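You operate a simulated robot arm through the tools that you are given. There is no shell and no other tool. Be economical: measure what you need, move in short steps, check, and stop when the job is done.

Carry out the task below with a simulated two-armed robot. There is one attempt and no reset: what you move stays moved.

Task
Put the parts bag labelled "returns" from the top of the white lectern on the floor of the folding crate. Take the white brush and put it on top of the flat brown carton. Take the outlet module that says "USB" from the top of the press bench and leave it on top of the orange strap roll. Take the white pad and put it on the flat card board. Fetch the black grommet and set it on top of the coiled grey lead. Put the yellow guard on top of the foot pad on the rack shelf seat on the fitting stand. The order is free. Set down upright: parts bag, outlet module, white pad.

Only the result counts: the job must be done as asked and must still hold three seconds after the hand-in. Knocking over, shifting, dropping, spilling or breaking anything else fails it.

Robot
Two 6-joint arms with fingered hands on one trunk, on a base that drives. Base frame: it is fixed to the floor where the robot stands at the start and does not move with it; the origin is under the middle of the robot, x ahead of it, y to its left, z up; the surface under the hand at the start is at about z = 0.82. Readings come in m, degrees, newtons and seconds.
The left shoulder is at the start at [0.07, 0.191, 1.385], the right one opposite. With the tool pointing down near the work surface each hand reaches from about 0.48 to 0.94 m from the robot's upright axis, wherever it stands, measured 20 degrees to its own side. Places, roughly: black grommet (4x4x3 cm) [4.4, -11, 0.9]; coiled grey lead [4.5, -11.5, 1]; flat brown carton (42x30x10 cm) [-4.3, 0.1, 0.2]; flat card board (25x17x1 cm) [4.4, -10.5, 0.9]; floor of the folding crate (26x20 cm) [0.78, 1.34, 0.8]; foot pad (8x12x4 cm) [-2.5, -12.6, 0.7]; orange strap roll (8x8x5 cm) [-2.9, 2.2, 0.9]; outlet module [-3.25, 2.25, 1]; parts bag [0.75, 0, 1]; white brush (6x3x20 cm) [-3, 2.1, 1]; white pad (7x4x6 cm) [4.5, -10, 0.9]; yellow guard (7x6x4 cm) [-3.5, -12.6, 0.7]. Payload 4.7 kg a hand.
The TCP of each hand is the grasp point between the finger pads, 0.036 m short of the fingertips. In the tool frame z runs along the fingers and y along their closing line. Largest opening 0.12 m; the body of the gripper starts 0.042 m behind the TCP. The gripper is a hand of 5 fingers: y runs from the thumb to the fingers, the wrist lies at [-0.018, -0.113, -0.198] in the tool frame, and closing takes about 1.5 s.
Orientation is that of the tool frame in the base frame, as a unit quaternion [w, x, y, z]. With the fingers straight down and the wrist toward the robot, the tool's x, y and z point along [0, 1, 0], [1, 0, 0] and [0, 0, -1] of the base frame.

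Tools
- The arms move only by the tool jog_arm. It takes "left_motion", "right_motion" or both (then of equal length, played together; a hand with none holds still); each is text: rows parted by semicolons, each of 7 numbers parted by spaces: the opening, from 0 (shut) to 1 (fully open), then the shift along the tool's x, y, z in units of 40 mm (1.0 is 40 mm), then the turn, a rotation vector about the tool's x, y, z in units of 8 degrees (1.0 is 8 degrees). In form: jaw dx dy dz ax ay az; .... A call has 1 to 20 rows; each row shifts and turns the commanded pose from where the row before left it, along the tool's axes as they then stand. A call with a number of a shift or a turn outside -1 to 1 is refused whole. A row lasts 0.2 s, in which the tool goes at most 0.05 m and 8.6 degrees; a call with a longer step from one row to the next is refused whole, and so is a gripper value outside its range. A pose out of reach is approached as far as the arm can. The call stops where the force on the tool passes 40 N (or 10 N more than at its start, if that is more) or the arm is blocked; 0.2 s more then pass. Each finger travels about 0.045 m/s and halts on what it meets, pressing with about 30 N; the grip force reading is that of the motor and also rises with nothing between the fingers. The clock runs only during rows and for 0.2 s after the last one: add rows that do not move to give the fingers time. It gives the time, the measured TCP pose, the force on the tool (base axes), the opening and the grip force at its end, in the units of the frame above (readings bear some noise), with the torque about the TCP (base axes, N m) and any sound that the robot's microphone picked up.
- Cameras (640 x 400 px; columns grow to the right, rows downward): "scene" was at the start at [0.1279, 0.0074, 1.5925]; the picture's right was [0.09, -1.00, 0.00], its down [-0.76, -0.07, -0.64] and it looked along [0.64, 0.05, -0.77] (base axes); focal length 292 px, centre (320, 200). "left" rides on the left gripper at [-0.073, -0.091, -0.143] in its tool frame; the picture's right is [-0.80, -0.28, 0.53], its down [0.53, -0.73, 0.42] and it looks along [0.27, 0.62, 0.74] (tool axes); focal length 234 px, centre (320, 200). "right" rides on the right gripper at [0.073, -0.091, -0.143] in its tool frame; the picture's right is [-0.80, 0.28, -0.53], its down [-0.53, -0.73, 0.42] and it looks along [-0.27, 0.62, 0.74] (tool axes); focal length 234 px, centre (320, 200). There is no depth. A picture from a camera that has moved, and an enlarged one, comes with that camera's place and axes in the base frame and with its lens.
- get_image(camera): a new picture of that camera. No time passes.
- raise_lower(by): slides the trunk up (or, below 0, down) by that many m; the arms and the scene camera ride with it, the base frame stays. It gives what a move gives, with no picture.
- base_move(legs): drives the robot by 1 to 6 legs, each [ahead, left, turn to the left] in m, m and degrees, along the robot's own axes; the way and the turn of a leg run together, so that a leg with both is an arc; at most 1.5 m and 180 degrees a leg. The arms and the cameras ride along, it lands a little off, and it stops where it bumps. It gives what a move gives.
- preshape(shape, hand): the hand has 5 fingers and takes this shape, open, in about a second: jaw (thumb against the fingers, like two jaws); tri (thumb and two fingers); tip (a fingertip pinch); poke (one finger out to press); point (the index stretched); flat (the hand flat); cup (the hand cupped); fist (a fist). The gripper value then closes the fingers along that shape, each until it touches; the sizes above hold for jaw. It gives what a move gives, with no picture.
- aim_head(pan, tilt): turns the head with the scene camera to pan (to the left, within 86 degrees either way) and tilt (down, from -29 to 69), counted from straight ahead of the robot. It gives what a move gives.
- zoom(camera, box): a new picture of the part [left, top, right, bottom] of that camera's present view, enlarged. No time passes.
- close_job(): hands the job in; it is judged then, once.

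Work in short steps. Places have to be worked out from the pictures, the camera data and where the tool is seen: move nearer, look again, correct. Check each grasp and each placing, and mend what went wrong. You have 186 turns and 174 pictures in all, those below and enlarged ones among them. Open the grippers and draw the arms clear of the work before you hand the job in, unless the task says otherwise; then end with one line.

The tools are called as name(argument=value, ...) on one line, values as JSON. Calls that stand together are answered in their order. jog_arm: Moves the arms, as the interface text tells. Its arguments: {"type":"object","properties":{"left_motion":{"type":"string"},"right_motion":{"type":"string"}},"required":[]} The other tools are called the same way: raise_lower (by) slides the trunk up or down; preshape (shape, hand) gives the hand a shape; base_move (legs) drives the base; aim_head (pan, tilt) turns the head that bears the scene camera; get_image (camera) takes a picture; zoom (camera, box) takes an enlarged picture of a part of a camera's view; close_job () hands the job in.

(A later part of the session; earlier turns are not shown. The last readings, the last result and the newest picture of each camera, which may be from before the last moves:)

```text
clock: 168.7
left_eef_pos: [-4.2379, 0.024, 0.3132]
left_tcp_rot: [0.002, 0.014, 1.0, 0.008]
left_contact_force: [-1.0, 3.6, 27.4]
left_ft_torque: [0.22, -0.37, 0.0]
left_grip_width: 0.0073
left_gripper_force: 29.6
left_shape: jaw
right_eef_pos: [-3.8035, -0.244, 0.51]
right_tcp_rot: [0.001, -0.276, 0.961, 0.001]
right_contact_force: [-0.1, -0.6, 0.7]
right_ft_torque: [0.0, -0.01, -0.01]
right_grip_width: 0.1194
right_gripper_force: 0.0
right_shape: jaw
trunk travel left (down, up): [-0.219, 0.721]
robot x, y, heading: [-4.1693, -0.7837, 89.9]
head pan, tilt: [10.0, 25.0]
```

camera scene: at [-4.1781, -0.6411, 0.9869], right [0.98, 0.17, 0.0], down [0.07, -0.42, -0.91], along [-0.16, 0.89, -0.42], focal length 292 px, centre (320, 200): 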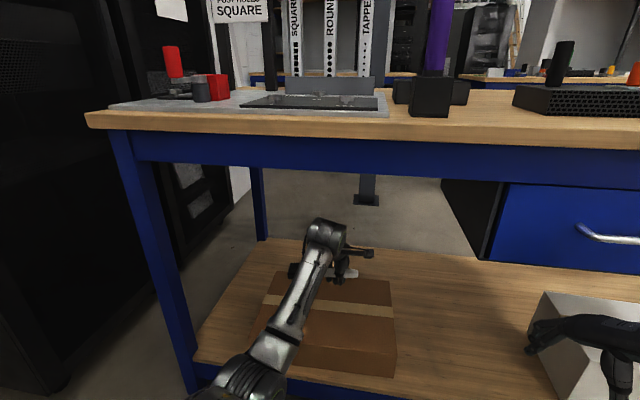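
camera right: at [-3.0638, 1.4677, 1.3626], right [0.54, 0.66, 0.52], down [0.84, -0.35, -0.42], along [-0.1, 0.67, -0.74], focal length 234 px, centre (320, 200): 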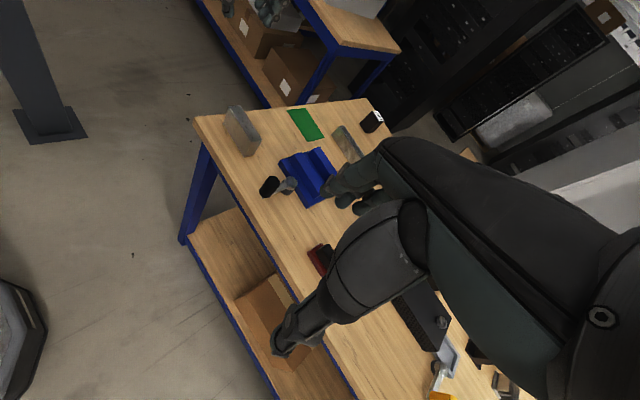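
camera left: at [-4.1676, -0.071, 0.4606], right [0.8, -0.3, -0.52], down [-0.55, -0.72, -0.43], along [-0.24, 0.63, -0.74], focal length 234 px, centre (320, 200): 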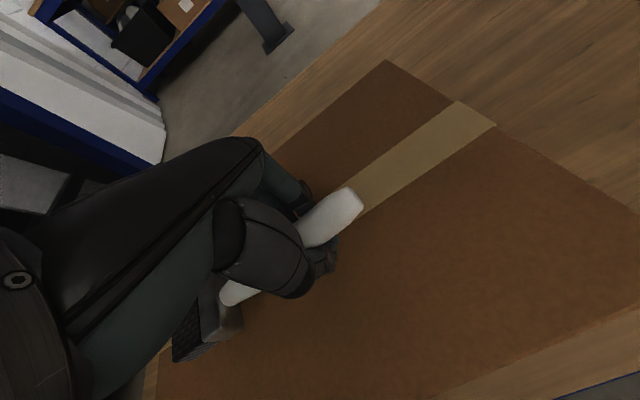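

Contact (27 N). I ease up 5 mm, open the hand gently, then look.

jog_arm(left_motion="0 0 0 -0.15 0 0 0;0 0 0 0 0 0 0;0.15 0 0 0 0 0 0;0.25 0 0 0 0 0 0;0.4 0 0 0 0 0 0;0.5 0 0 0 0 0 0;0.6 0 0 0 0 0 0;0.7 0 0 0 0 0 0;0.7 0 0 0 0 0 0")

get_image(camera="left")

zoom(camera="scene", box=[260, 230, 400, 340])

```text
clock: 170.7
left_eef_pos: [-4.2362, 0.0243, 0.3142]
left_tcp_rot: [0.002, 0.015, 1.0, 0.003]
left_contact_force: [0.4, 6.4, 16.7]
left_ft_torque: [-0.42, -0.08, 0.04]
left_grip_width: 0.0753
left_gripper_force: 0.0
left_shape: jaw
right_eef_pos: [-3.8035, -0.2442, 0.5087]
right_tcp_rot: [0.0, -0.275, 0.961, 0.0]
right_contact_force: [0.4, 0.2, -0.3]
right_ft_torque: [0.01, 0.0, 0.0]
right_grip_width: 0.1197
right_gripper_force: 0.1
right_shape: jaw
trunk travel left (down, up): [-0.219, 0.721]
robot x, y, heading: [-4.1646, -0.7812, 89.9]
head pan, tilt: [10.0, 25.0]
```

```text
84 pictures are left
camera left: at [-4.1671, -0.0717, 0.4579], right [0.8, -0.3, -0.52], down [-0.55, -0.71, -0.43], along [-0.24, 0.63, -0.73], focal length 234 px, centre (320, 200)
```

left: 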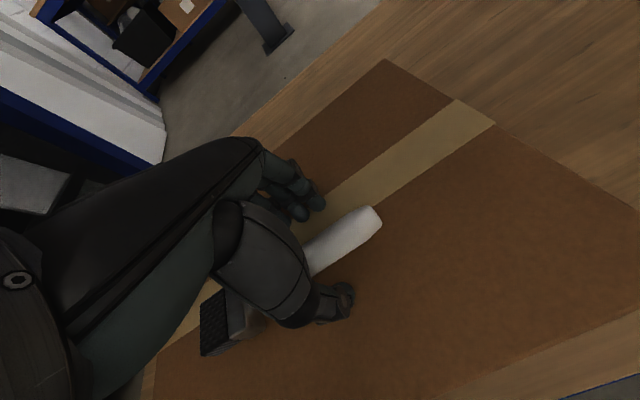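

```text
3.64 times, centred on (330, 285) of scene
camera zoom: at [-4.1779, -0.6428, 0.9873], right [0.98, 0.17, 0.0], down [0.07, -0.41, -0.91], along [-0.16, 0.89, -0.42], focal length 1060 px, centre (284, -109)
```

zoom: 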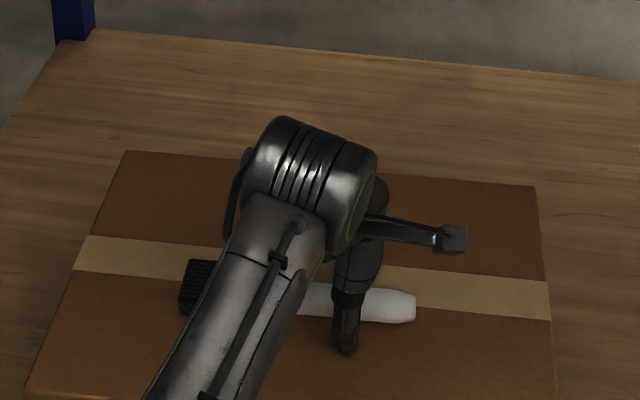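

The brush lies on the carton. I raise the hand straight up and verify.

jog_arm(left_motion="0.7 0 0 -0.3 0 0 0;0.75 0 0 -0.5 0 0 0;0.75 0 0 -0.8 0 0 0;0.75 0 0 -0.9 0 0 0;0.75 0 0 0 0 0 0")

get_image(camera="left")

```text
clock: 171.9
left_eef_pos: [-4.2357, 0.025, 0.4122]
left_tcp_rot: [0.002, 0.015, 1.0, 0.0]
left_contact_force: [0.0, 1.0, -0.6]
left_ft_torque: [-0.03, 0.01, -0.02]
left_grip_width: 0.0897
left_gripper_force: 0.0
left_shape: jaw
right_eef_pos: [-3.8028, -0.2431, 0.5077]
right_tcp_rot: [0.001, -0.275, 0.961, 0.0]
right_contact_force: [-0.3, -0.2, 0.0]
right_ft_torque: [0.01, -0.01, -0.03]
right_grip_width: 0.1198
right_gripper_force: 0.1
right_shape: jaw
trunk travel left (down, up): [-0.219, 0.721]
robot x, y, heading: [-4.1609, -0.7838, 90.0]
head pan, tilt: [10.0, 25.0]
```

```text
82 pictures are left
camera left: at [-4.1663, -0.0701, 0.5563], right [0.8, -0.3, -0.52], down [-0.55, -0.72, -0.43], along [-0.24, 0.63, -0.74], focal length 234 px, centre (320, 200)
```

left: 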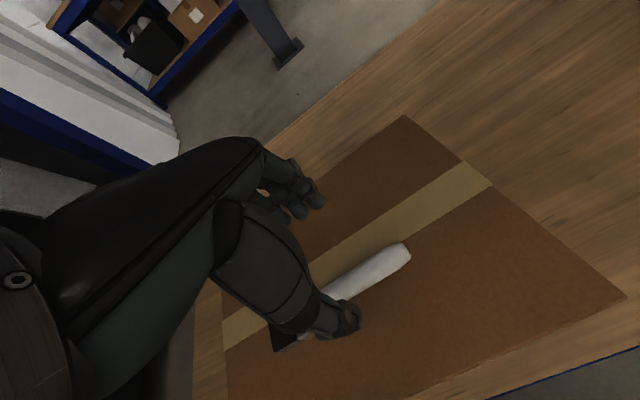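

Brush done. I back out, raise the trunk, and turn right to face south.

base_move(legs=[[-0.6, 0, 0]])

raise_lower(by=0.4)

raise_lower(by=0.25)

base_move(legs=[[0, 0.0, -175]])

aim_head(pan=0, tilt=10)

get_image(camera="scene")

```text
clock: 175.3
left_eef_pos: [-4.2311, -0.5643, 0.412]
left_tcp_rot: [0.002, 0.02, 1.0, 0.002]
left_contact_force: [0.4, -0.3, -0.3]
left_ft_torque: [0.02, -0.02, -0.04]
left_grip_width: 0.0899
left_gripper_force: 0.0
left_shape: jaw
right_eef_pos: [-3.8018, -0.8369, 0.5087]
right_tcp_rot: [0.001, -0.27, 0.963, 0.0]
right_contact_force: [-0.7, -0.9, -0.9]
right_ft_torque: [0.01, -0.03, 0.04]
right_grip_width: 0.1196
right_gripper_force: 0.1
right_shape: jaw
trunk travel left (down, up): [-0.219, 0.721]
robot x, y, heading: [-4.1657, -1.372, 89.5]
head pan, tilt: [10.0, 25.0]
```

```text
clock: 179.1
left_eef_pos: [-4.2315, -0.566, 0.8118]
left_tcp_rot: [0.002, 0.02, 1.0, 0.002]
left_contact_force: [0.0, 0.5, -0.4]
left_ft_torque: [-0.03, 0.0, -0.02]
left_grip_width: 0.0899
left_gripper_force: 0.1
left_shape: jaw
right_eef_pos: [-3.8008, -0.837, 0.9067]
right_tcp_rot: [0.001, -0.27, 0.963, 0.001]
right_contact_force: [0.4, 0.1, -0.4]
right_ft_torque: [-0.01, 0.01, 0.01]
right_grip_width: 0.1197
right_gripper_force: 0.1
right_shape: jaw
trunk travel left (down, up): [-0.619, 0.321]
robot x, y, heading: [-4.1683, -1.3731, 89.6]
head pan, tilt: [10.0, 25.0]
```

```text
clock: 181.7
left_eef_pos: [-4.2306, -0.5639, 1.0629]
left_tcp_rot: [0.002, 0.021, 1.0, 0.0]
left_contact_force: [0.7, -1.0, 0.9]
left_ft_torque: [0.02, 0.03, -0.01]
left_grip_width: 0.0896
left_gripper_force: 0.0
left_shape: jaw
right_eef_pos: [-3.8009, -0.837, 1.1571]
right_tcp_rot: [0.001, -0.27, 0.963, 0.001]
right_contact_force: [-0.1, -0.5, 0.4]
right_ft_torque: [0.03, -0.02, 0.0]
right_grip_width: 0.1198
right_gripper_force: 0.1
right_shape: jaw
trunk travel left (down, up): [-0.869, 0.071]
robot x, y, heading: [-4.1667, -1.3711, 89.1]
head pan, tilt: [10.0, 25.0]
```

```text
clock: 189.7
left_eef_pos: [-4.0688, -2.178, 1.0632]
left_tcp_rot: [0.002, 1.0, 0.0, -0.002]
left_contact_force: [-0.1, 0.2, -0.6]
left_ft_torque: [0.0, 0.0, 0.02]
left_grip_width: 0.0899
left_gripper_force: 0.1
left_shape: jaw
right_eef_pos: [-4.5102, -1.9237, 1.1568]
right_tcp_rot: [0.0, 0.957, 0.291, -0.001]
right_contact_force: [0.3, 0.2, 0.0]
right_ft_torque: [-0.01, 0.02, 0.0]
right_grip_width: 0.1197
right_gripper_force: 0.0
right_shape: jaw
trunk travel left (down, up): [-0.869, 0.071]
robot x, y, heading: [-4.1646, -1.3704, -88.1]
head pan, tilt: [10.0, 25.0]
```

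```text
clock: 190.5
left_eef_pos: [-4.0702, -2.1782, 1.0634]
left_tcp_rot: [0.002, 1.0, 0.0, -0.002]
left_contact_force: [0.6, 0.3, 1.1]
left_ft_torque: [0.02, -0.02, 0.0]
left_grip_width: 0.0899
left_gripper_force: 0.2
left_shape: jaw
right_eef_pos: [-4.5095, -1.9221, 1.1573]
right_tcp_rot: [0.0, 0.957, 0.29, -0.001]
right_contact_force: [0.7, -0.4, 0.4]
right_ft_torque: [-0.01, -0.03, 0.01]
right_grip_width: 0.1201
right_gripper_force: 0.0
right_shape: jaw
trunk travel left (down, up): [-0.869, 0.071]
robot x, y, heading: [-4.1673, -1.3735, -88.4]
head pan, tilt: [0.0, 10.0]
```

```text
81 pictures are left
camera scene: at [-4.1618, -1.5152, 1.6613], right [-1.0, -0.03, 0.0], down [-0.01, 0.17, -0.98], along [0.03, -0.98, -0.17], focal length 292 px, centre (320, 200)
```

scene: 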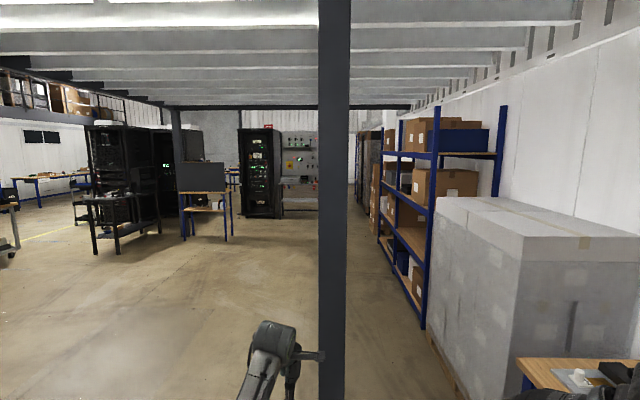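

A pillar stands dead ahead at about (−4.16, −2.76). I shift left to x≈−3.1 and go south past it, then look.

base_move(legs=[[0, 1.1, -1.6], [1.4, 0, 0], [1.4, 0, 0]])

get_image(camera="scene")

```text
clock: 209.2
left_eef_pos: [-2.8929, -4.9245, 1.0638]
left_tcp_rot: [0.002, 1.0, 0.001, -0.001]
left_contact_force: [0.2, 0.9, 0.1]
left_ft_torque: [-0.06, 0.0, 0.0]
left_grip_width: 0.0894
left_gripper_force: 0.1
left_shape: jaw
right_eef_pos: [-3.3343, -4.6735, 1.1565]
right_tcp_rot: [0.0, 0.957, 0.291, 0.0]
right_contact_force: [-0.5, -0.6, -0.8]
right_ft_torque: [0.01, 0.04, -0.01]
right_grip_width: 0.12
right_gripper_force: 0.1
right_shape: jaw
trunk travel left (down, up): [-0.869, 0.071]
robot x, y, heading: [-2.993, -4.1189, -88.0]
head pan, tilt: [0.0, 10.0]
```

```text
80 pictures are left
camera scene: at [-2.9879, -4.2627, 1.6614], right [-1.0, -0.03, 0.0], down [-0.01, 0.17, -0.98], along [0.03, -0.98, -0.17], focal length 292 px, centre (320, 200)
```

scene: 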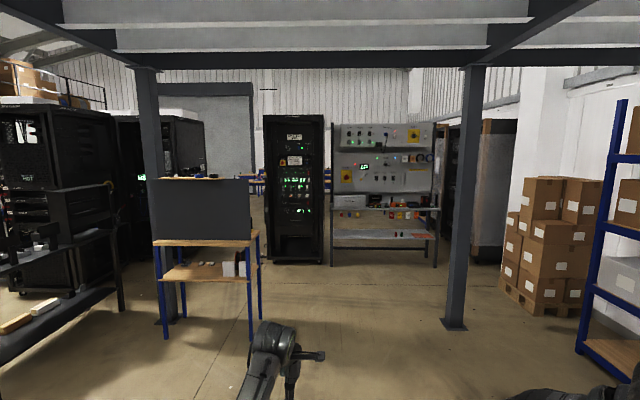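

The way is lined with equipment at y≈−8.3. I look left and right for a passage.

aim_head(pan=50, tilt=10)

get_image(camera="scene")

zoom(camera="scene", box=[300, 120, 640, 300])

```text
clock: 210.3
left_eef_pos: [-2.8932, -4.9249, 1.0618]
left_tcp_rot: [0.002, 1.0, 0.002, -0.002]
left_contact_force: [0.5, -0.2, -0.1]
left_ft_torque: [0.02, 0.0, -0.02]
left_grip_width: 0.0899
left_gripper_force: 0.0
left_shape: jaw
right_eef_pos: [-3.3337, -4.6735, 1.1564]
right_tcp_rot: [0.001, 0.957, 0.291, -0.002]
right_contact_force: [0.2, 0.2, -0.2]
right_ft_torque: [0.0, 0.0, -0.01]
right_grip_width: 0.1195
right_gripper_force: 0.1
right_shape: jaw
trunk travel left (down, up): [-0.869, 0.071]
robot x, y, heading: [-2.9912, -4.122, -88.3]
head pan, tilt: [50.0, 10.0]
```

```text
79 pictures are left
camera scene: at [-2.9179, -4.2276, 1.6614], right [-0.62, -0.79, 0.0], down [-0.14, 0.11, -0.98], along [0.77, -0.61, -0.17], focal length 292 px, centre (320, 200)
```

scene: 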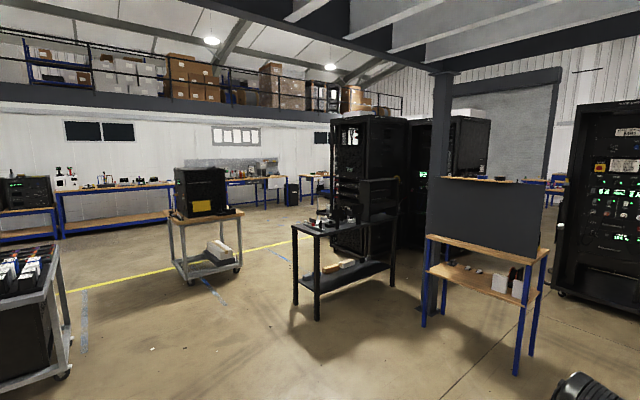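

```text
1.88 times, centred on (470, 210) of scene
camera zoom: at [-2.9179, -4.2276, 1.6614], right [-0.62, -0.79, 0.0], down [-0.14, 0.11, -0.98], along [0.77, -0.61, -0.17], focal length 549 px, centre (38, 181)
```

zoom: 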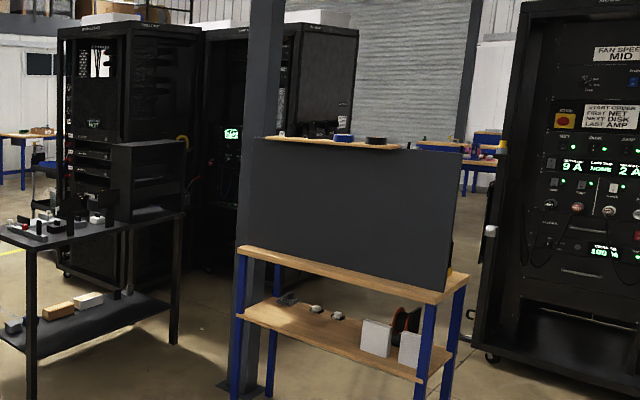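

I see a wide lane with a yellow line to the east beyond the carts. I turn left and go a bit east, then look again.

base_move(legs=[[0, 0, 88], [1.2, -0.25, 0]])

aim_head(pan=-10, tilt=15)

get_image(camera="scene")

```text
clock: 220.4
left_eef_pos: [-0.9928, -4.3663, 1.0634]
left_tcp_rot: [0.003, 0.731, 0.682, 0.0]
left_contact_force: [0.3, -0.5, -0.6]
left_ft_torque: [0.0, -0.01, 0.01]
left_grip_width: 0.0897
left_gripper_force: 0.0
left_shape: jaw
right_eef_pos: [-1.2767, -4.7873, 1.1565]
right_tcp_rot: [0.0, 0.502, 0.865, -0.001]
right_contact_force: [0.4, 0.3, 0.2]
right_ft_torque: [0.0, 0.02, -0.04]
right_grip_width: 0.1197
right_gripper_force: 0.0
right_shape: jaw
trunk travel left (down, up): [-0.869, 0.071]
robot x, y, heading: [-1.8016, -4.4082, -2.4]
head pan, tilt: [50.0, 10.0]
```

```text
clock: 221.7
left_eef_pos: [-0.9907, -4.3672, 1.0617]
left_tcp_rot: [0.003, 0.732, 0.681, 0.0]
left_contact_force: [0.2, -0.7, -0.3]
left_ft_torque: [0.0, 0.01, -0.02]
left_grip_width: 0.0895
left_gripper_force: 0.0
left_shape: jaw
right_eef_pos: [-1.2761, -4.7874, 1.1575]
right_tcp_rot: [0.0, 0.502, 0.865, -0.001]
right_contact_force: [-1.1, -1.3, -1.4]
right_ft_torque: [0.04, -0.04, 0.0]
right_grip_width: 0.1196
right_gripper_force: 0.0
right_shape: jaw
trunk travel left (down, up): [-0.869, 0.071]
robot x, y, heading: [-1.8014, -4.4074, -2.3]
head pan, tilt: [-10.0, 15.0]
```

```text
77 pictures are left
camera scene: at [-1.6592, -4.4277, 1.6532], right [-0.21, -0.98, 0.0], down [-0.25, 0.06, -0.97], along [0.94, -0.21, -0.26], focal length 292 px, centre (320, 200)
```

scene: 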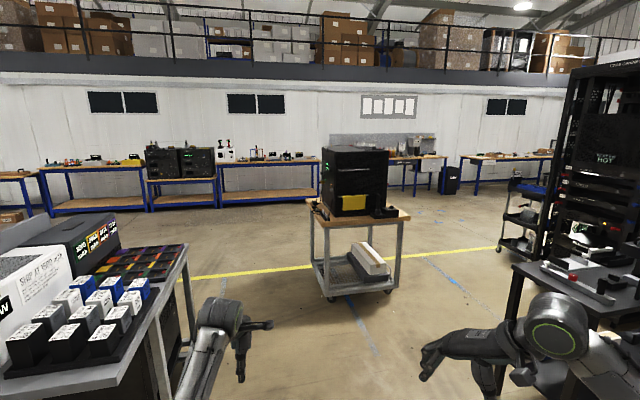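

There is a clear lane at y≈−4.5 between the two carts. I drive east to x≈2.2, then turn south.

base_move(legs=[[1.3, 0, 2.3], [1.3, 0, 0], [1.4, 0, 0], [0, 0, -90]])

aim_head(pan=0, tilt=15)

get_image(camera="scene")

```text
clock: 232.1
left_eef_pos: [1.1698, -4.3776, 1.0668]
left_tcp_rot: [0.005, 0.723, 0.691, 0.0]
left_contact_force: [0.9, 0.4, -1.0]
left_ft_torque: [0.01, 0.06, -0.02]
left_grip_width: 0.0898
left_gripper_force: 0.0
left_shape: jaw
right_eef_pos: [0.8872, -4.8094, 1.1513]
right_tcp_rot: [-0.007, 0.496, 0.868, -0.007]
right_contact_force: [0.3, -0.5, 0.7]
right_ft_torque: [-0.03, 0.04, -0.02]
right_grip_width: 0.1199
right_gripper_force: 0.0
right_shape: jaw
trunk travel left (down, up): [-0.869, 0.071]
robot x, y, heading: [0.3685, -4.44, -1.0]
head pan, tilt: [-10.0, 15.0]
stopped in leg 2: the robot was blocked; the commanded pose is now the measured one
```

```text
clock: 232.8
left_eef_pos: [1.1677, -4.3763, 1.0701]
left_tcp_rot: [0.007, 0.722, 0.692, 0.002]
left_contact_force: [-0.8, -0.2, 0.1]
left_ft_torque: [-0.01, 0.0, 0.0]
left_grip_width: 0.0894
left_gripper_force: 0.1
left_shape: jaw
right_eef_pos: [0.8868, -4.8077, 1.1522]
right_tcp_rot: [-0.006, 0.494, 0.869, -0.005]
right_contact_force: [-0.8, 0.0, 0.5]
right_ft_torque: [-0.02, 0.04, 0.02]
right_grip_width: 0.1198
right_gripper_force: 0.1
right_shape: jaw
trunk travel left (down, up): [-0.869, 0.071]
robot x, y, heading: [0.3668, -4.4434, -0.9]
head pan, tilt: [0.0, 15.0]
```

```text
76 pictures are left
camera scene: at [0.4975, -4.4372, 1.6545], right [-0.02, -1.0, 0.0], down [-0.25, 0.0, -0.97], along [0.97, -0.02, -0.25], focal length 292 px, centre (320, 200)
```

scene: 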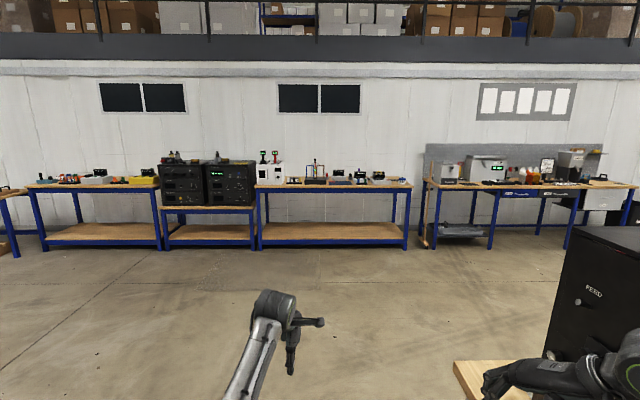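

Blocked: I check what the right side touches.

get_image(camera="right")

aim_head(pan=-55, tilt=45)

get_image(camera="scene")

```text
75 pictures are left
camera right: at [0.7732, -4.7922, 1.2977], right [0.66, -0.55, 0.52], down [-0.36, -0.83, -0.42], along [0.66, 0.09, -0.75], focal length 234 px, centre (320, 200)
```

right: 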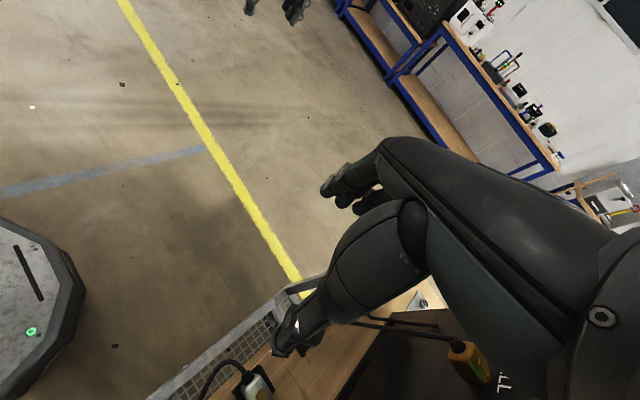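

```text
clock: 234.1
left_eef_pos: [1.1671, -4.3764, 1.0691]
left_tcp_rot: [0.007, 0.723, 0.691, 0.001]
left_contact_force: [0.2, 0.3, 0.4]
left_ft_torque: [0.0, -0.02, -0.04]
left_grip_width: 0.0894
left_gripper_force: 0.1
left_shape: jaw
right_eef_pos: [0.8849, -4.8071, 1.1528]
right_tcp_rot: [-0.005, 0.494, 0.869, -0.004]
right_contact_force: [0.5, 0.2, -0.3]
right_ft_torque: [0.02, 0.02, 0.02]
right_grip_width: 0.1198
right_gripper_force: 0.0
right_shape: jaw
trunk travel left (down, up): [-0.869, 0.071]
robot x, y, heading: [0.3642, -4.4436, -1.1]
head pan, tilt: [-55.0, 45.0]
```

```text
74 pictures are left
camera scene: at [0.4493, -4.5035, 1.6076], right [-0.83, -0.56, -0.01], down [-0.39, 0.58, -0.71], along [0.4, -0.59, -0.7], focal length 292 px, centre (320, 200)
```

scene: 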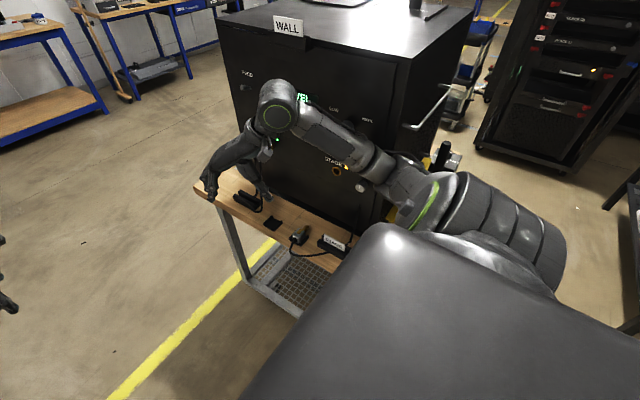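

The right forearm touches the machine on the cart. I back off and tuck the right hand inward.

base_move(legs=[[-0.2, 0.0, 1]])

jog_arm(right_motion="1 0.68 0.6 0 0 0 0;1 0.68 0.6 0 0 0 0;1 0.68 0.6 0 0 0 0;1 0.68 0.6 0 0 0 0;1 0.68 0.6 0 0 0 0;1 0 0 0 0 0 0")

get_image(camera="scene")

```text
clock: 235.7
left_eef_pos: [0.9788, -4.3618, 1.0608]
left_tcp_rot: [0.001, 0.715, 0.699, -0.001]
left_contact_force: [0.2, 0.7, 0.1]
left_ft_torque: [-0.03, 0.06, -0.01]
left_grip_width: 0.0896
left_gripper_force: 0.1
left_shape: jaw
right_eef_pos: [0.7068, -4.7998, 1.1451]
right_tcp_rot: [-0.011, 0.485, 0.874, -0.005]
right_contact_force: [1.0, 0.5, 0.2]
right_ft_torque: [0.04, 0.02, -0.01]
right_grip_width: 0.1198
right_gripper_force: 0.0
right_shape: jaw
trunk travel left (down, up): [-0.869, 0.071]
robot x, y, heading: [0.1646, -4.4428, 0.3]
head pan, tilt: [-55.0, 45.0]
```

```text
clock: 237.1
left_eef_pos: [0.9756, -4.3615, 1.0627]
left_tcp_rot: [0.002, 0.715, 0.699, 0.0]
left_contact_force: [-0.4, -0.2, -0.4]
left_ft_torque: [0.02, 0.0, 0.0]
left_grip_width: 0.0897
left_gripper_force: 0.0
left_shape: jaw
right_eef_pos: [0.7456, -4.6358, 1.1332]
right_tcp_rot: [-0.01, 0.485, 0.874, -0.001]
right_contact_force: [-0.7, 0.7, 0.5]
right_ft_torque: [0.04, -0.03, 0.0]
right_grip_width: 0.1199
right_gripper_force: 0.0
right_shape: jaw
right hand out of reach, approached as far as the arm can: row 4, 5
trunk travel left (down, up): [-0.869, 0.071]
robot x, y, heading: [0.1666, -4.4396, 0.4]
head pan, tilt: [-55.0, 45.0]
```

```text
73 pictures are left
camera scene: at [0.2653, -4.5071, 1.6065], right [-0.82, -0.58, 0.0], down [-0.41, 0.58, -0.71], along [0.41, -0.58, -0.71], focal length 292 px, centre (320, 200)
```

scene: 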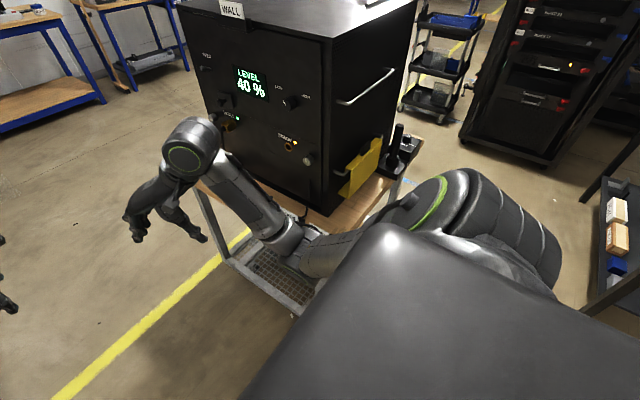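

The machine's north face is at y≈−5.06. I shift left a little and go on east in shorter legs.

base_move(legs=[[0.3, 0.09, 0], [0.9, 0, 0], [0.9, 0, 0]])

get_image(camera="scene")

```text
clock: 247.8
left_eef_pos: [3.0559, -4.2266, 1.0635]
left_tcp_rot: [0.002, 0.71, 0.704, 0.0]
left_contact_force: [-0.4, 0.4, 0.4]
left_ft_torque: [0.02, 0.02, 0.01]
left_grip_width: 0.0899
left_gripper_force: 0.1
left_shape: jaw
right_eef_pos: [2.8313, -4.5051, 1.133]
right_tcp_rot: [-0.01, 0.479, 0.878, -0.001]
right_contact_force: [-0.3, 0.9, 0.2]
right_ft_torque: [0.01, 0.0, -0.01]
right_grip_width: 0.12
right_gripper_force: 0.1
right_shape: jaw
trunk travel left (down, up): [-0.869, 0.071]
robot x, y, heading: [2.2468, -4.3158, 1.2]
head pan, tilt: [-55.0, 45.0]
```

```text
72 pictures are left
camera scene: at [2.3477, -4.3805, 1.6065], right [-0.81, -0.59, 0.0], down [-0.42, 0.57, -0.71], along [0.42, -0.57, -0.71], focal length 292 px, centre (320, 200)
```

scene: 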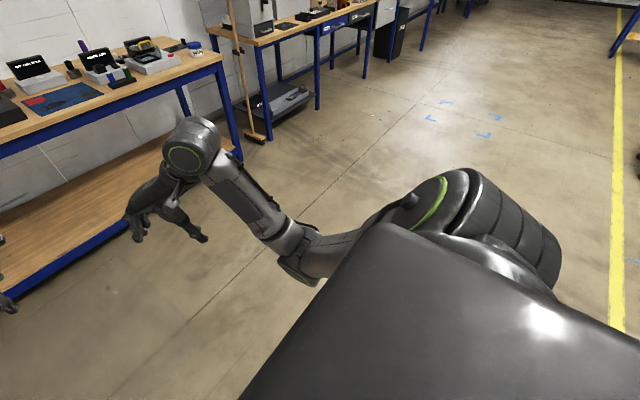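

Clear now. I turn south and go down the lane, then look ahead.

base_move(legs=[[0, 0, -91], [1.4, 0, 0], [1.4, 0, 0], [0.6, 0, 0]])

aim_head(pan=25, tilt=12)

get_image(camera="scene")

aim_head(pan=-45, tilt=12)

get_image(camera="scene")

```text
clock: 268.2
left_eef_pos: [2.2734, -8.4884, 1.0621]
left_tcp_rot: [0.001, 1.0, -0.027, -0.001]
left_contact_force: [0.5, -0.3, -0.2]
left_ft_torque: [-0.04, 0.01, 0.03]
left_grip_width: 0.0898
left_gripper_force: 0.0
left_shape: jaw
right_eef_pos: [2.0059, -8.2516, 1.1333]
right_tcp_rot: [-0.008, 0.965, 0.261, 0.006]
right_contact_force: [-0.8, -0.1, 0.8]
right_ft_torque: [0.04, 0.03, 0.02]
right_grip_width: 0.12
right_gripper_force: 0.1
right_shape: jaw
trunk travel left (down, up): [-0.869, 0.071]
robot x, y, heading: [2.2196, -7.6805, -91.4]
head pan, tilt: [-55.0, 45.0]
```

```text
clock: 269.7
left_eef_pos: [2.2735, -8.4891, 1.0626]
left_tcp_rot: [0.002, 1.0, -0.027, 0.0]
left_contact_force: [0.3, 0.3, -0.8]
left_ft_torque: [0.05, -0.02, 0.04]
left_grip_width: 0.0896
left_gripper_force: 0.1
left_shape: jaw
right_eef_pos: [2.0062, -8.2522, 1.1324]
right_tcp_rot: [-0.009, 0.965, 0.261, 0.006]
right_contact_force: [0.2, 0.4, -0.7]
right_ft_torque: [-0.03, -0.01, -0.04]
right_grip_width: 0.12
right_gripper_force: 0.1
right_shape: jaw
trunk travel left (down, up): [-0.869, 0.071]
robot x, y, heading: [2.2213, -7.6829, -91.2]
head pan, tilt: [25.0, 12.0]
```

```text
71 pictures are left
camera scene: at [2.2557, -7.814, 1.6581], right [-0.92, -0.4, 0.0], down [-0.08, 0.19, -0.98], along [0.39, -0.9, -0.21], focal length 292 px, centre (320, 200)
```

scene: 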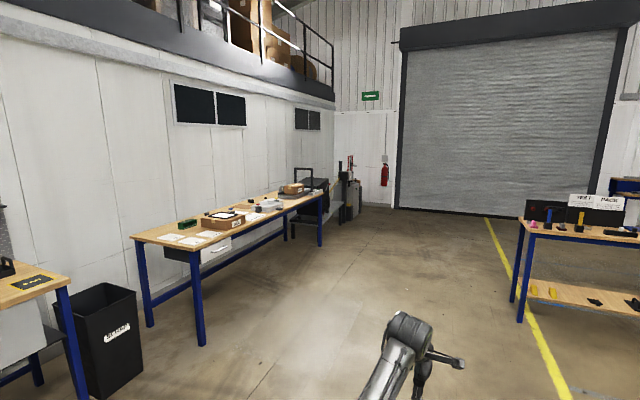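

```text
clock: 271.1
left_eef_pos: [2.273, -8.4895, 1.0617]
left_tcp_rot: [0.002, 1.0, -0.027, -0.002]
left_contact_force: [0.1, 0.0, -0.1]
left_ft_torque: [-0.02, 0.02, 0.0]
left_grip_width: 0.0896
left_gripper_force: 0.0
left_shape: jaw
right_eef_pos: [2.0065, -8.2522, 1.1334]
right_tcp_rot: [-0.008, 0.965, 0.262, 0.006]
right_contact_force: [0.2, -0.1, 0.6]
right_ft_torque: [0.02, 0.01, -0.02]
right_grip_width: 0.1199
right_gripper_force: 0.1
right_shape: jaw
trunk travel left (down, up): [-0.869, 0.071]
robot x, y, heading: [2.2147, -7.6804, -91.2]
head pan, tilt: [-45.0, 12.0]
```

```text
70 pictures are left
camera scene: at [2.151, -7.7931, 1.6581], right [-0.69, 0.72, 0.0], down [0.15, 0.14, -0.98], along [-0.71, -0.67, -0.21], focal length 292 px, centre (320, 200)
```

scene: 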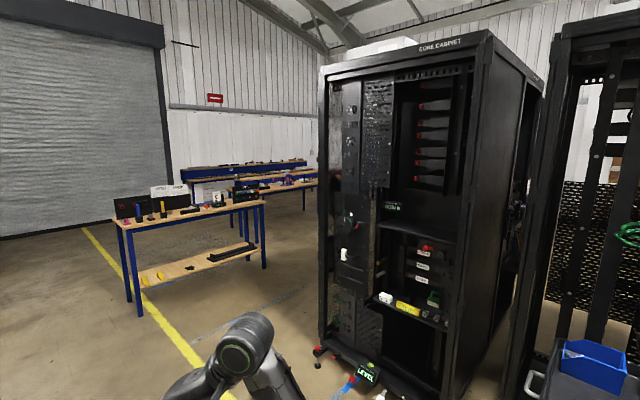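

The bench with pad, board, lead and grommet is along the east wall (front edge x≈3.9, y −9.2…−11.9). I drive there and turn to face it.

base_move(legs=[[1.2, 0, 0], [1.1, 0.3, 0], [0, 0, 91], [0.5, 0, 0]])

aim_head(pan=0, tilt=30)

get_image(camera="scene")

```text
clock: 289.4
left_eef_pos: [3.7066, -10.0028, 1.0636]
left_tcp_rot: [0.002, 0.728, 0.685, 0.0]
left_contact_force: [0.0, 0.8, 0.5]
left_ft_torque: [-0.02, -0.01, -0.01]
left_grip_width: 0.0896
left_gripper_force: 0.1
left_shape: jaw
right_eef_pos: [3.4693, -10.2693, 1.1325]
right_tcp_rot: [-0.01, 0.5, 0.866, -0.002]
right_contact_force: [0.0, 0.2, 0.1]
right_ft_torque: [0.0, 0.0, 0.01]
right_grip_width: 0.1197
right_gripper_force: 0.1
right_shape: jaw
trunk travel left (down, up): [-0.869, 0.071]
robot x, y, heading: [2.8991, -10.0513, -1.9]
head pan, tilt: [-45.0, 12.0]
```

```text
clock: 290.5
left_eef_pos: [3.7084, -10.0031, 1.0612]
left_tcp_rot: [0.002, 0.728, 0.686, 0.0]
left_contact_force: [-0.4, 0.0, -0.3]
left_ft_torque: [-0.02, 0.01, -0.02]
left_grip_width: 0.0897
left_gripper_force: 0.1
left_shape: jaw
right_eef_pos: [3.47, -10.2678, 1.1332]
right_tcp_rot: [-0.009, 0.499, 0.866, -0.001]
right_contact_force: [0.5, -0.2, 0.4]
right_ft_torque: [-0.01, -0.04, 0.0]
right_grip_width: 0.1202
right_gripper_force: 0.1
right_shape: jaw
trunk travel left (down, up): [-0.869, 0.071]
robot x, y, heading: [2.9014, -10.0568, -1.6]
head pan, tilt: [0.0, 30.0]
```

```text
69 pictures are left
camera scene: at [3.0399, -10.0565, 1.6291], right [-0.03, -1.0, 0.0], down [-0.5, 0.02, -0.87], along [0.87, -0.03, -0.5], focal length 292 px, centre (320, 200)
```

scene: 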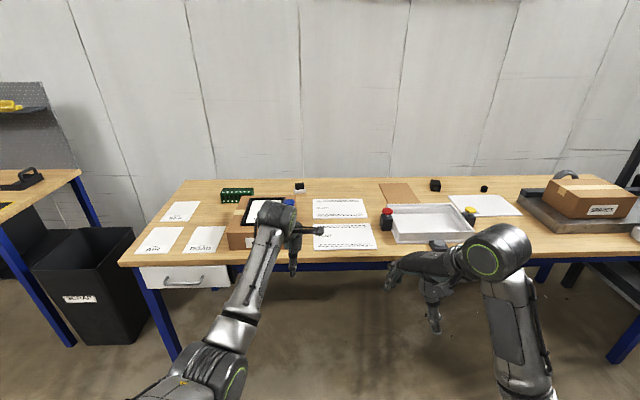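

zoom(camera="scene", box=[340, 160, 640, 270])

zoom(camera="scene", box=[130, 160, 430, 270])

```text
2.13 times, centred on (490, 215) of scene
camera zoom: at [3.0399, -10.0565, 1.6291], right [-0.03, -1.0, 0.0], down [-0.5, 0.02, -0.87], along [0.87, -0.03, -0.5], focal length 622 px, centre (-43, 168)
```

zoom: 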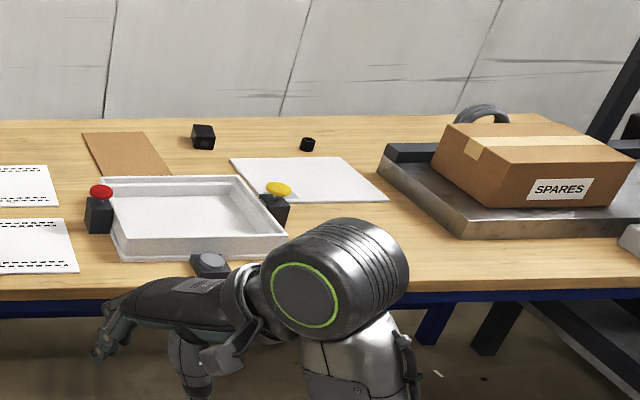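

```text
2.13 times, centred on (280, 215) of scene
camera zoom: at [3.0399, -10.0565, 1.6291], right [-0.03, -1.0, 0.0], down [-0.5, 0.02, -0.87], along [0.87, -0.03, -0.5], focal length 622 px, centre (405, 168)
```

zoom: 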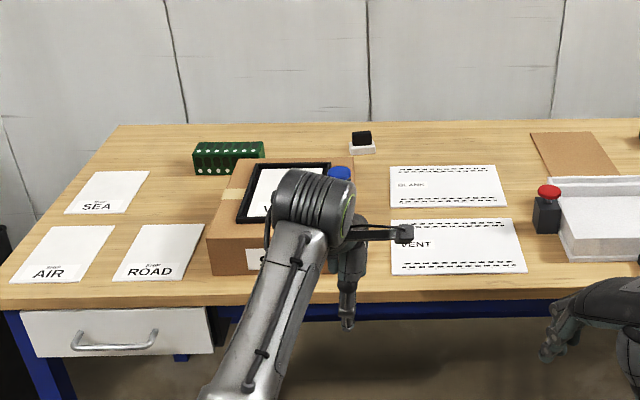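

Found: pad (white base, black top) near [4.45, −10.0], brown card board near [4.45, −10.55], small black cylinder (grommet) near [4.45, −11.05], grey coil near [4.46, −11.46]. I approach for the pad.

base_move(legs=[[0, -0.2, 1.6], [0.55, 0, 0]])

get_image(camera="left")

get_image(camera="scene")

```text
clock: 294.9
left_eef_pos: [4.26, -10.1838, 1.0622]
left_tcp_rot: [0.002, 0.717, 0.697, 0.0]
left_contact_force: [-0.1, -0.1, -0.1]
left_ft_torque: [-0.02, -0.03, 0.0]
left_grip_width: 0.0897
left_gripper_force: 0.1
left_shape: jaw
right_eef_pos: [4.0295, -10.4548, 1.1329]
right_tcp_rot: [-0.01, 0.487, 0.873, -0.001]
right_contact_force: [-0.7, -0.1, 1.5]
right_ft_torque: [0.0, 0.0, -0.02]
right_grip_width: 0.1202
right_gripper_force: 0.0
right_shape: jaw
trunk travel left (down, up): [-0.869, 0.071]
robot x, y, heading: [3.4519, -10.2546, -0.3]
head pan, tilt: [0.0, 30.0]
```

```text
66 pictures are left
camera left: at [4.1668, -10.2529, 1.2063], right [-0.3, -0.8, -0.52], down [-0.72, 0.55, -0.43], along [0.63, 0.25, -0.74], focal length 234 px, centre (320, 200)
```

left: 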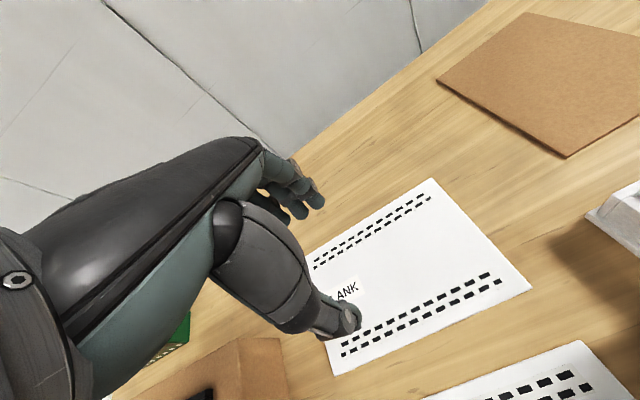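

```text
65 pictures are left
camera scene: at [3.5937, -10.2558, 1.6292], right [0.0, -1.0, 0.0], down [-0.5, 0.0, -0.87], along [0.87, 0.0, -0.5], focal length 292 px, centre (320, 200)
```

scene: 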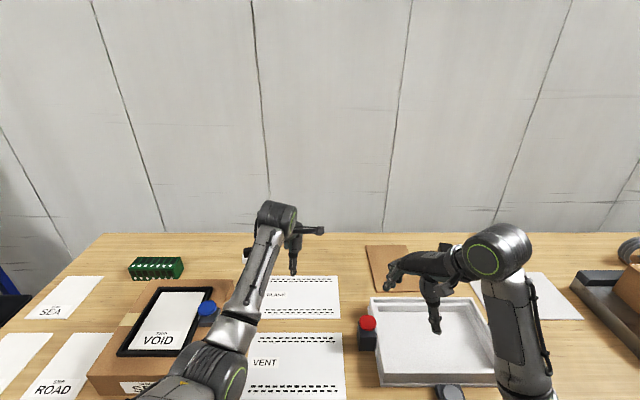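

Board: centre [4.415, −10.53], bench z≈0.865. Pad is near [4.47, −9.995]. I move closer and lower the trunk slightly, then shift the hand left to see the pad.

base_move(legs=[[0.12, 0.05, 0.3]])

raise_lower(by=-0.05)

jog_arm(left_motion="0.8 0.6 0 0 0 0 0;0.8 0.6 0 0 0 0 0;0.8 0.6 0 0 0 0 0;0.8 0.4 0 0 0 0 0.2;0.8 0 0 0 0 0 0")

get_image(camera="left")

get_image(camera="scene")

```text
clock: 296.2
left_eef_pos: [4.3813, -10.1345, 1.0637]
left_tcp_rot: [0.002, 0.716, 0.698, -0.001]
left_contact_force: [-1.2, -0.1, 0.2]
left_ft_torque: [-0.01, 0.0, 0.03]
left_grip_width: 0.0899
left_gripper_force: 0.0
left_shape: jaw
right_eef_pos: [4.1502, -10.4066, 1.1339]
right_tcp_rot: [-0.009, 0.486, 0.874, 0.0]
right_contact_force: [-1.2, 0.0, -1.2]
right_ft_torque: [0.0, -0.02, 0.0]
right_grip_width: 0.1199
right_gripper_force: 0.1
right_shape: jaw
trunk travel left (down, up): [-0.869, 0.071]
robot x, y, heading: [3.5767, -10.2076, 0.0]
head pan, tilt: [0.0, 30.0]
```

```text
clock: 297.1
left_eef_pos: [4.3821, -10.1326, 1.0137]
left_tcp_rot: [0.003, 0.717, 0.698, 0.0]
left_contact_force: [1.1, 0.1, -0.3]
left_ft_torque: [0.02, 0.0, 0.01]
left_grip_width: 0.0898
left_gripper_force: 0.0
left_shape: jaw
right_eef_pos: [4.1513, -10.4043, 1.084]
right_tcp_rot: [-0.01, 0.486, 0.874, -0.002]
right_contact_force: [-1.0, -0.3, -0.8]
right_ft_torque: [0.02, -0.03, 0.0]
right_grip_width: 0.12
right_gripper_force: 0.1
right_shape: jaw
trunk travel left (down, up): [-0.819, 0.121]
robot x, y, heading: [3.5769, -10.2094, 0.3]
head pan, tilt: [0.0, 30.0]
```

```text
clock: 298.4
left_eef_pos: [4.3842, -10.0456, 1.0141]
left_tcp_rot: [0.003, 0.727, 0.687, 0.0]
left_contact_force: [-0.2, -0.2, -0.2]
left_ft_torque: [0.0, 0.0, 0.01]
left_grip_width: 0.0956
left_gripper_force: 0.1
left_shape: jaw
right_eef_pos: [4.1526, -10.4056, 1.083]
right_tcp_rot: [-0.01, 0.487, 0.873, -0.001]
right_contact_force: [0.1, -1.2, -0.7]
right_ft_torque: [0.01, -0.03, 0.03]
right_grip_width: 0.1199
right_gripper_force: 0.1
right_shape: jaw
trunk travel left (down, up): [-0.819, 0.121]
robot x, y, heading: [3.5767, -10.2084, 0.0]
head pan, tilt: [0.0, 30.0]
```

```text
64 pictures are left
camera left: at [4.2881, -10.1127, 1.1569], right [-0.32, -0.79, -0.52], down [-0.7, 0.57, -0.43], along [0.64, 0.23, -0.74], focal length 234 px, centre (320, 200)
```

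left: 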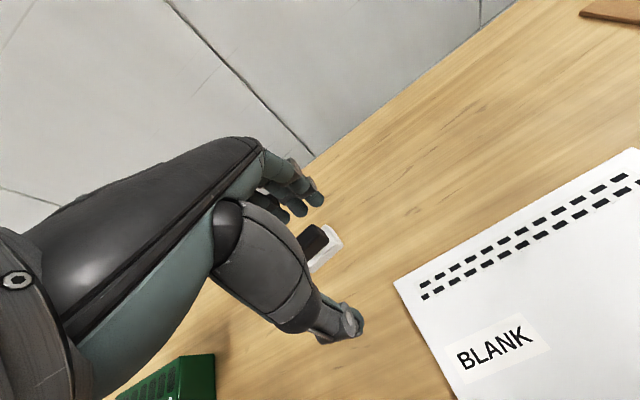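

```text
63 pictures are left
camera scene: at [3.7156, -10.2078, 1.5791], right [0.0, -1.0, 0.0], down [-0.5, 0.0, -0.87], along [0.87, 0.0, -0.5], focal length 292 px, centre (320, 200)
```

scene: 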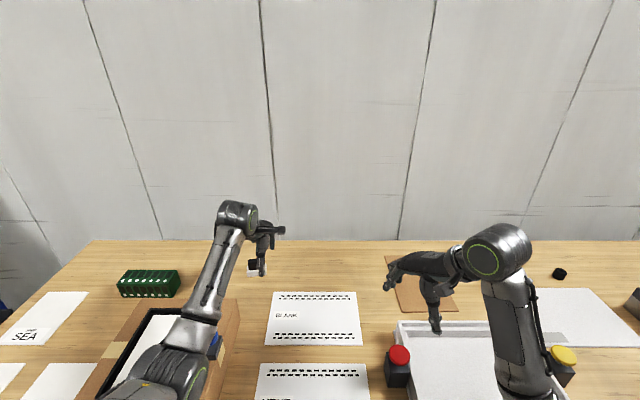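

zoom(camera="scene", box=[220, 230, 300, 290])

zoom(camera="left", box=[270, 170, 380, 350])

```text
6.67 times, centred on (260, 260) of scene
camera zoom: at [3.7156, -10.2078, 1.5791], right [0.0, -1.0, 0.0], down [-0.5, 0.0, -0.87], along [0.87, 0.0, -0.5], focal length 1943 px, centre (720, -200)
```

zoom: 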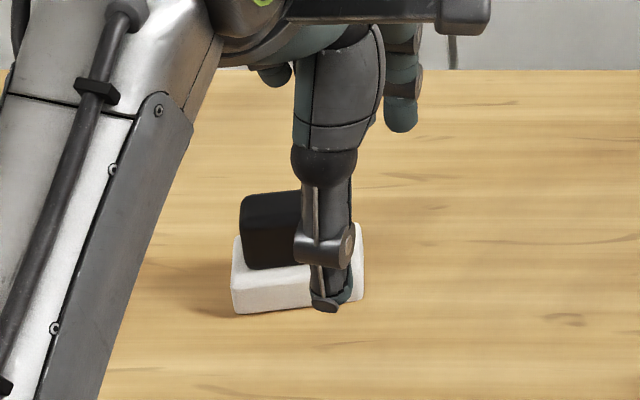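

```text
2.22 times, centred on (325, 260) of left
camera zoom: at [4.2881, -10.1127, 1.1569], right [-0.32, -0.79, -0.52], down [-0.7, 0.57, -0.43], along [0.64, 0.23, -0.74], focal length 520 px, centre (309, 67)
```

zoom: 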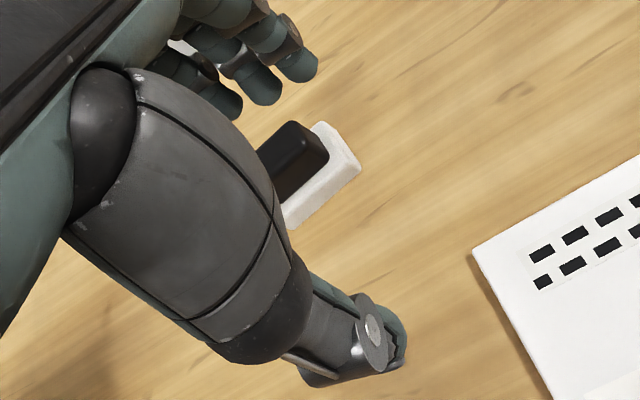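

Pad centre [4.462, −9.992], yawed about 8°. I align the hand's yaw and move above it.

jog_arm(left_motion="0.8 0 0 0 0 0 -0.7;0.8 0 0 0 0 0 -0.7;0.8 0.35 0.71 0 0 0 0;0.8 0.35 0.71 0 0 0 0;0.8 0.35 0.71 0 0 0 0;0.8 0 0 0.6 0 0 0;0.8 0 0 0 0 0 0")

zoom(camera="scene", box=[220, 230, 300, 290])

get_image(camera="left")

```text
clock: 299.9
left_eef_pos: [4.464, -9.9908, 0.9877]
left_tcp_rot: [0.002, 0.656, 0.755, 0.0]
left_contact_force: [-0.9, 0.2, 0.7]
left_ft_torque: [-0.01, -0.02, 0.05]
left_grip_width: 0.0957
left_gripper_force: 0.0
left_shape: jaw
right_eef_pos: [4.1506, -10.4053, 1.0839]
right_tcp_rot: [-0.01, 0.486, 0.874, -0.002]
right_contact_force: [0.3, 0.5, -0.3]
right_ft_torque: [0.03, 0.03, -0.02]
right_grip_width: 0.1199
right_gripper_force: 0.1
right_shape: jaw
trunk travel left (down, up): [-0.819, 0.121]
robot x, y, heading: [3.5709, -10.2068, 0.1]
head pan, tilt: [0.0, 30.0]
```

```text
6.67 times, centred on (260, 260) of scene
camera zoom: at [3.7154, -10.2072, 1.5791], right [0.0, -1.0, 0.0], down [-0.5, 0.0, -0.87], along [0.87, 0.0, -0.5], focal length 1943 px, centre (720, -200)
```

zoom: 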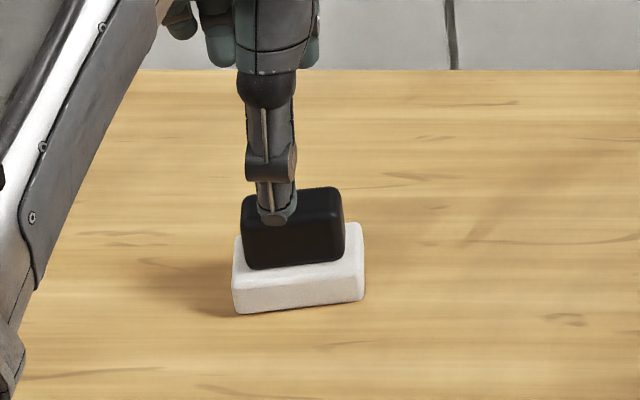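

```text
59 pictures are left
camera left: at [4.3838, -10.0758, 1.1312], right [-0.16, -0.84, -0.52], down [-0.8, 0.42, -0.43], along [0.58, 0.35, -0.74], focal length 234 px, centre (320, 200)
```

left: 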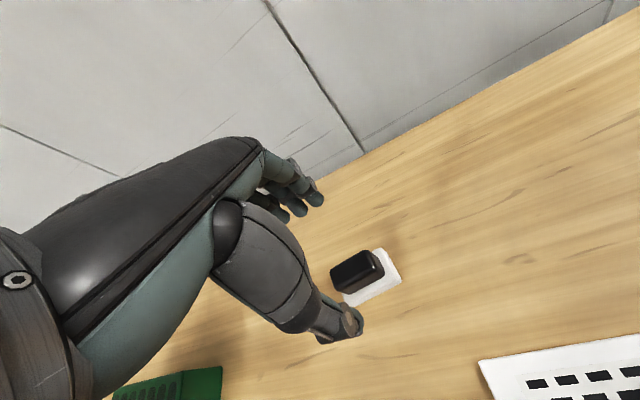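

Aligned. I lower to z≈0.912.

jog_arm(left_motion="0.8 0 0 0.7 0 0 0;0.8 0 0 0.7 0 0 0;0.8 0 0 0.45 0 0 0;0.8 0 0 0 0 0 0")

zoom(camera="scene", box=[220, 230, 300, 290])

```text
clock: 300.9
left_eef_pos: [4.4636, -9.9922, 0.9141]
left_tcp_rot: [0.002, 0.655, 0.755, 0.0]
left_contact_force: [0.0, 0.2, 0.4]
left_ft_torque: [-0.01, 0.01, -0.01]
left_grip_width: 0.0956
left_gripper_force: 0.1
left_shape: jaw
right_eef_pos: [4.1524, -10.4053, 1.0836]
right_tcp_rot: [-0.01, 0.486, 0.874, -0.002]
right_contact_force: [0.7, 0.5, 0.2]
right_ft_torque: [0.02, 0.0, 0.02]
right_grip_width: 0.1201
right_gripper_force: 0.0
right_shape: jaw
trunk travel left (down, up): [-0.819, 0.121]
robot x, y, heading: [3.5739, -10.2089, -0.1]
head pan, tilt: [0.0, 30.0]
```

```text
6.67 times, centred on (260, 260) of scene
camera zoom: at [3.7158, -10.2069, 1.579], right [0.0, -1.0, 0.0], down [-0.5, 0.0, -0.87], along [0.87, 0.0, -0.5], focal length 1943 px, centre (720, -200)
```

zoom: 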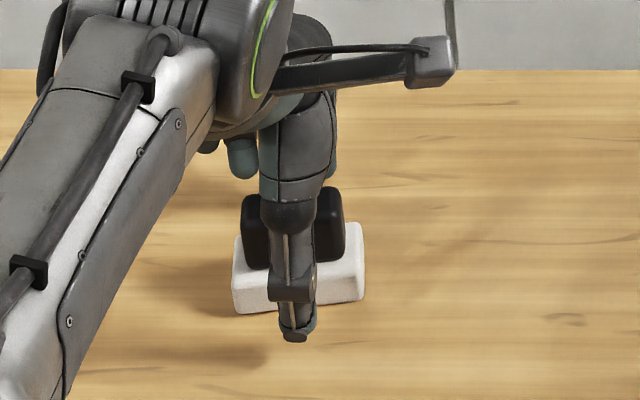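

Close the grip.

jog_arm(left_motion="0 0 0 0 0 0 0;0 0 0 0 0 0 0;0 0 0 0 0 0 0;0 0 0 0 0 0 0;0 0 0 0 0 0 0;0 0 0 0 0 0 0;0 0 0 0 0 0 0")

zoom(camera="scene", box=[220, 230, 300, 290])

```text
clock: 302.6
left_eef_pos: [4.4642, -9.9931, 0.9159]
left_tcp_rot: [0.004, 0.656, 0.755, 0.002]
left_contact_force: [3.5, 0.9, 10.7]
left_ft_torque: [0.01, -0.43, 0.02]
left_grip_width: 0.0264
left_gripper_force: 29.5
left_shape: jaw
right_eef_pos: [4.1505, -10.4053, 1.0832]
right_tcp_rot: [-0.01, 0.486, 0.874, -0.001]
right_contact_force: [0.5, -0.3, -0.3]
right_ft_torque: [-0.01, 0.0, 0.0]
right_grip_width: 0.1198
right_gripper_force: 0.0
right_shape: jaw
trunk travel left (down, up): [-0.819, 0.121]
robot x, y, heading: [3.5734, -10.2076, 0.1]
head pan, tilt: [0.0, 30.0]
```

```text
6.67 times, centred on (260, 260) of scene
camera zoom: at [3.7144, -10.2073, 1.5793], right [0.0, -1.0, 0.0], down [-0.5, 0.0, -0.87], along [0.87, 0.0, -0.5], focal length 1943 px, centre (720, -200)
```

zoom: 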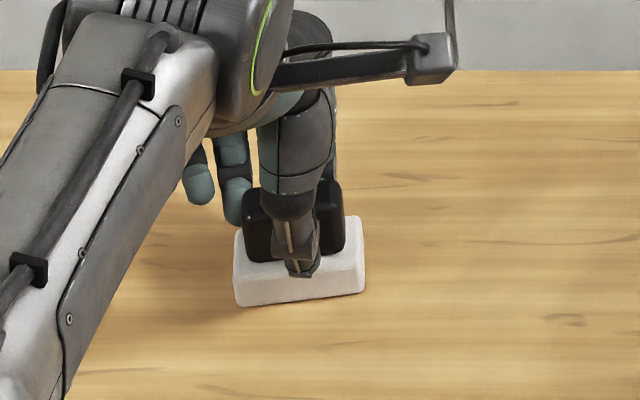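

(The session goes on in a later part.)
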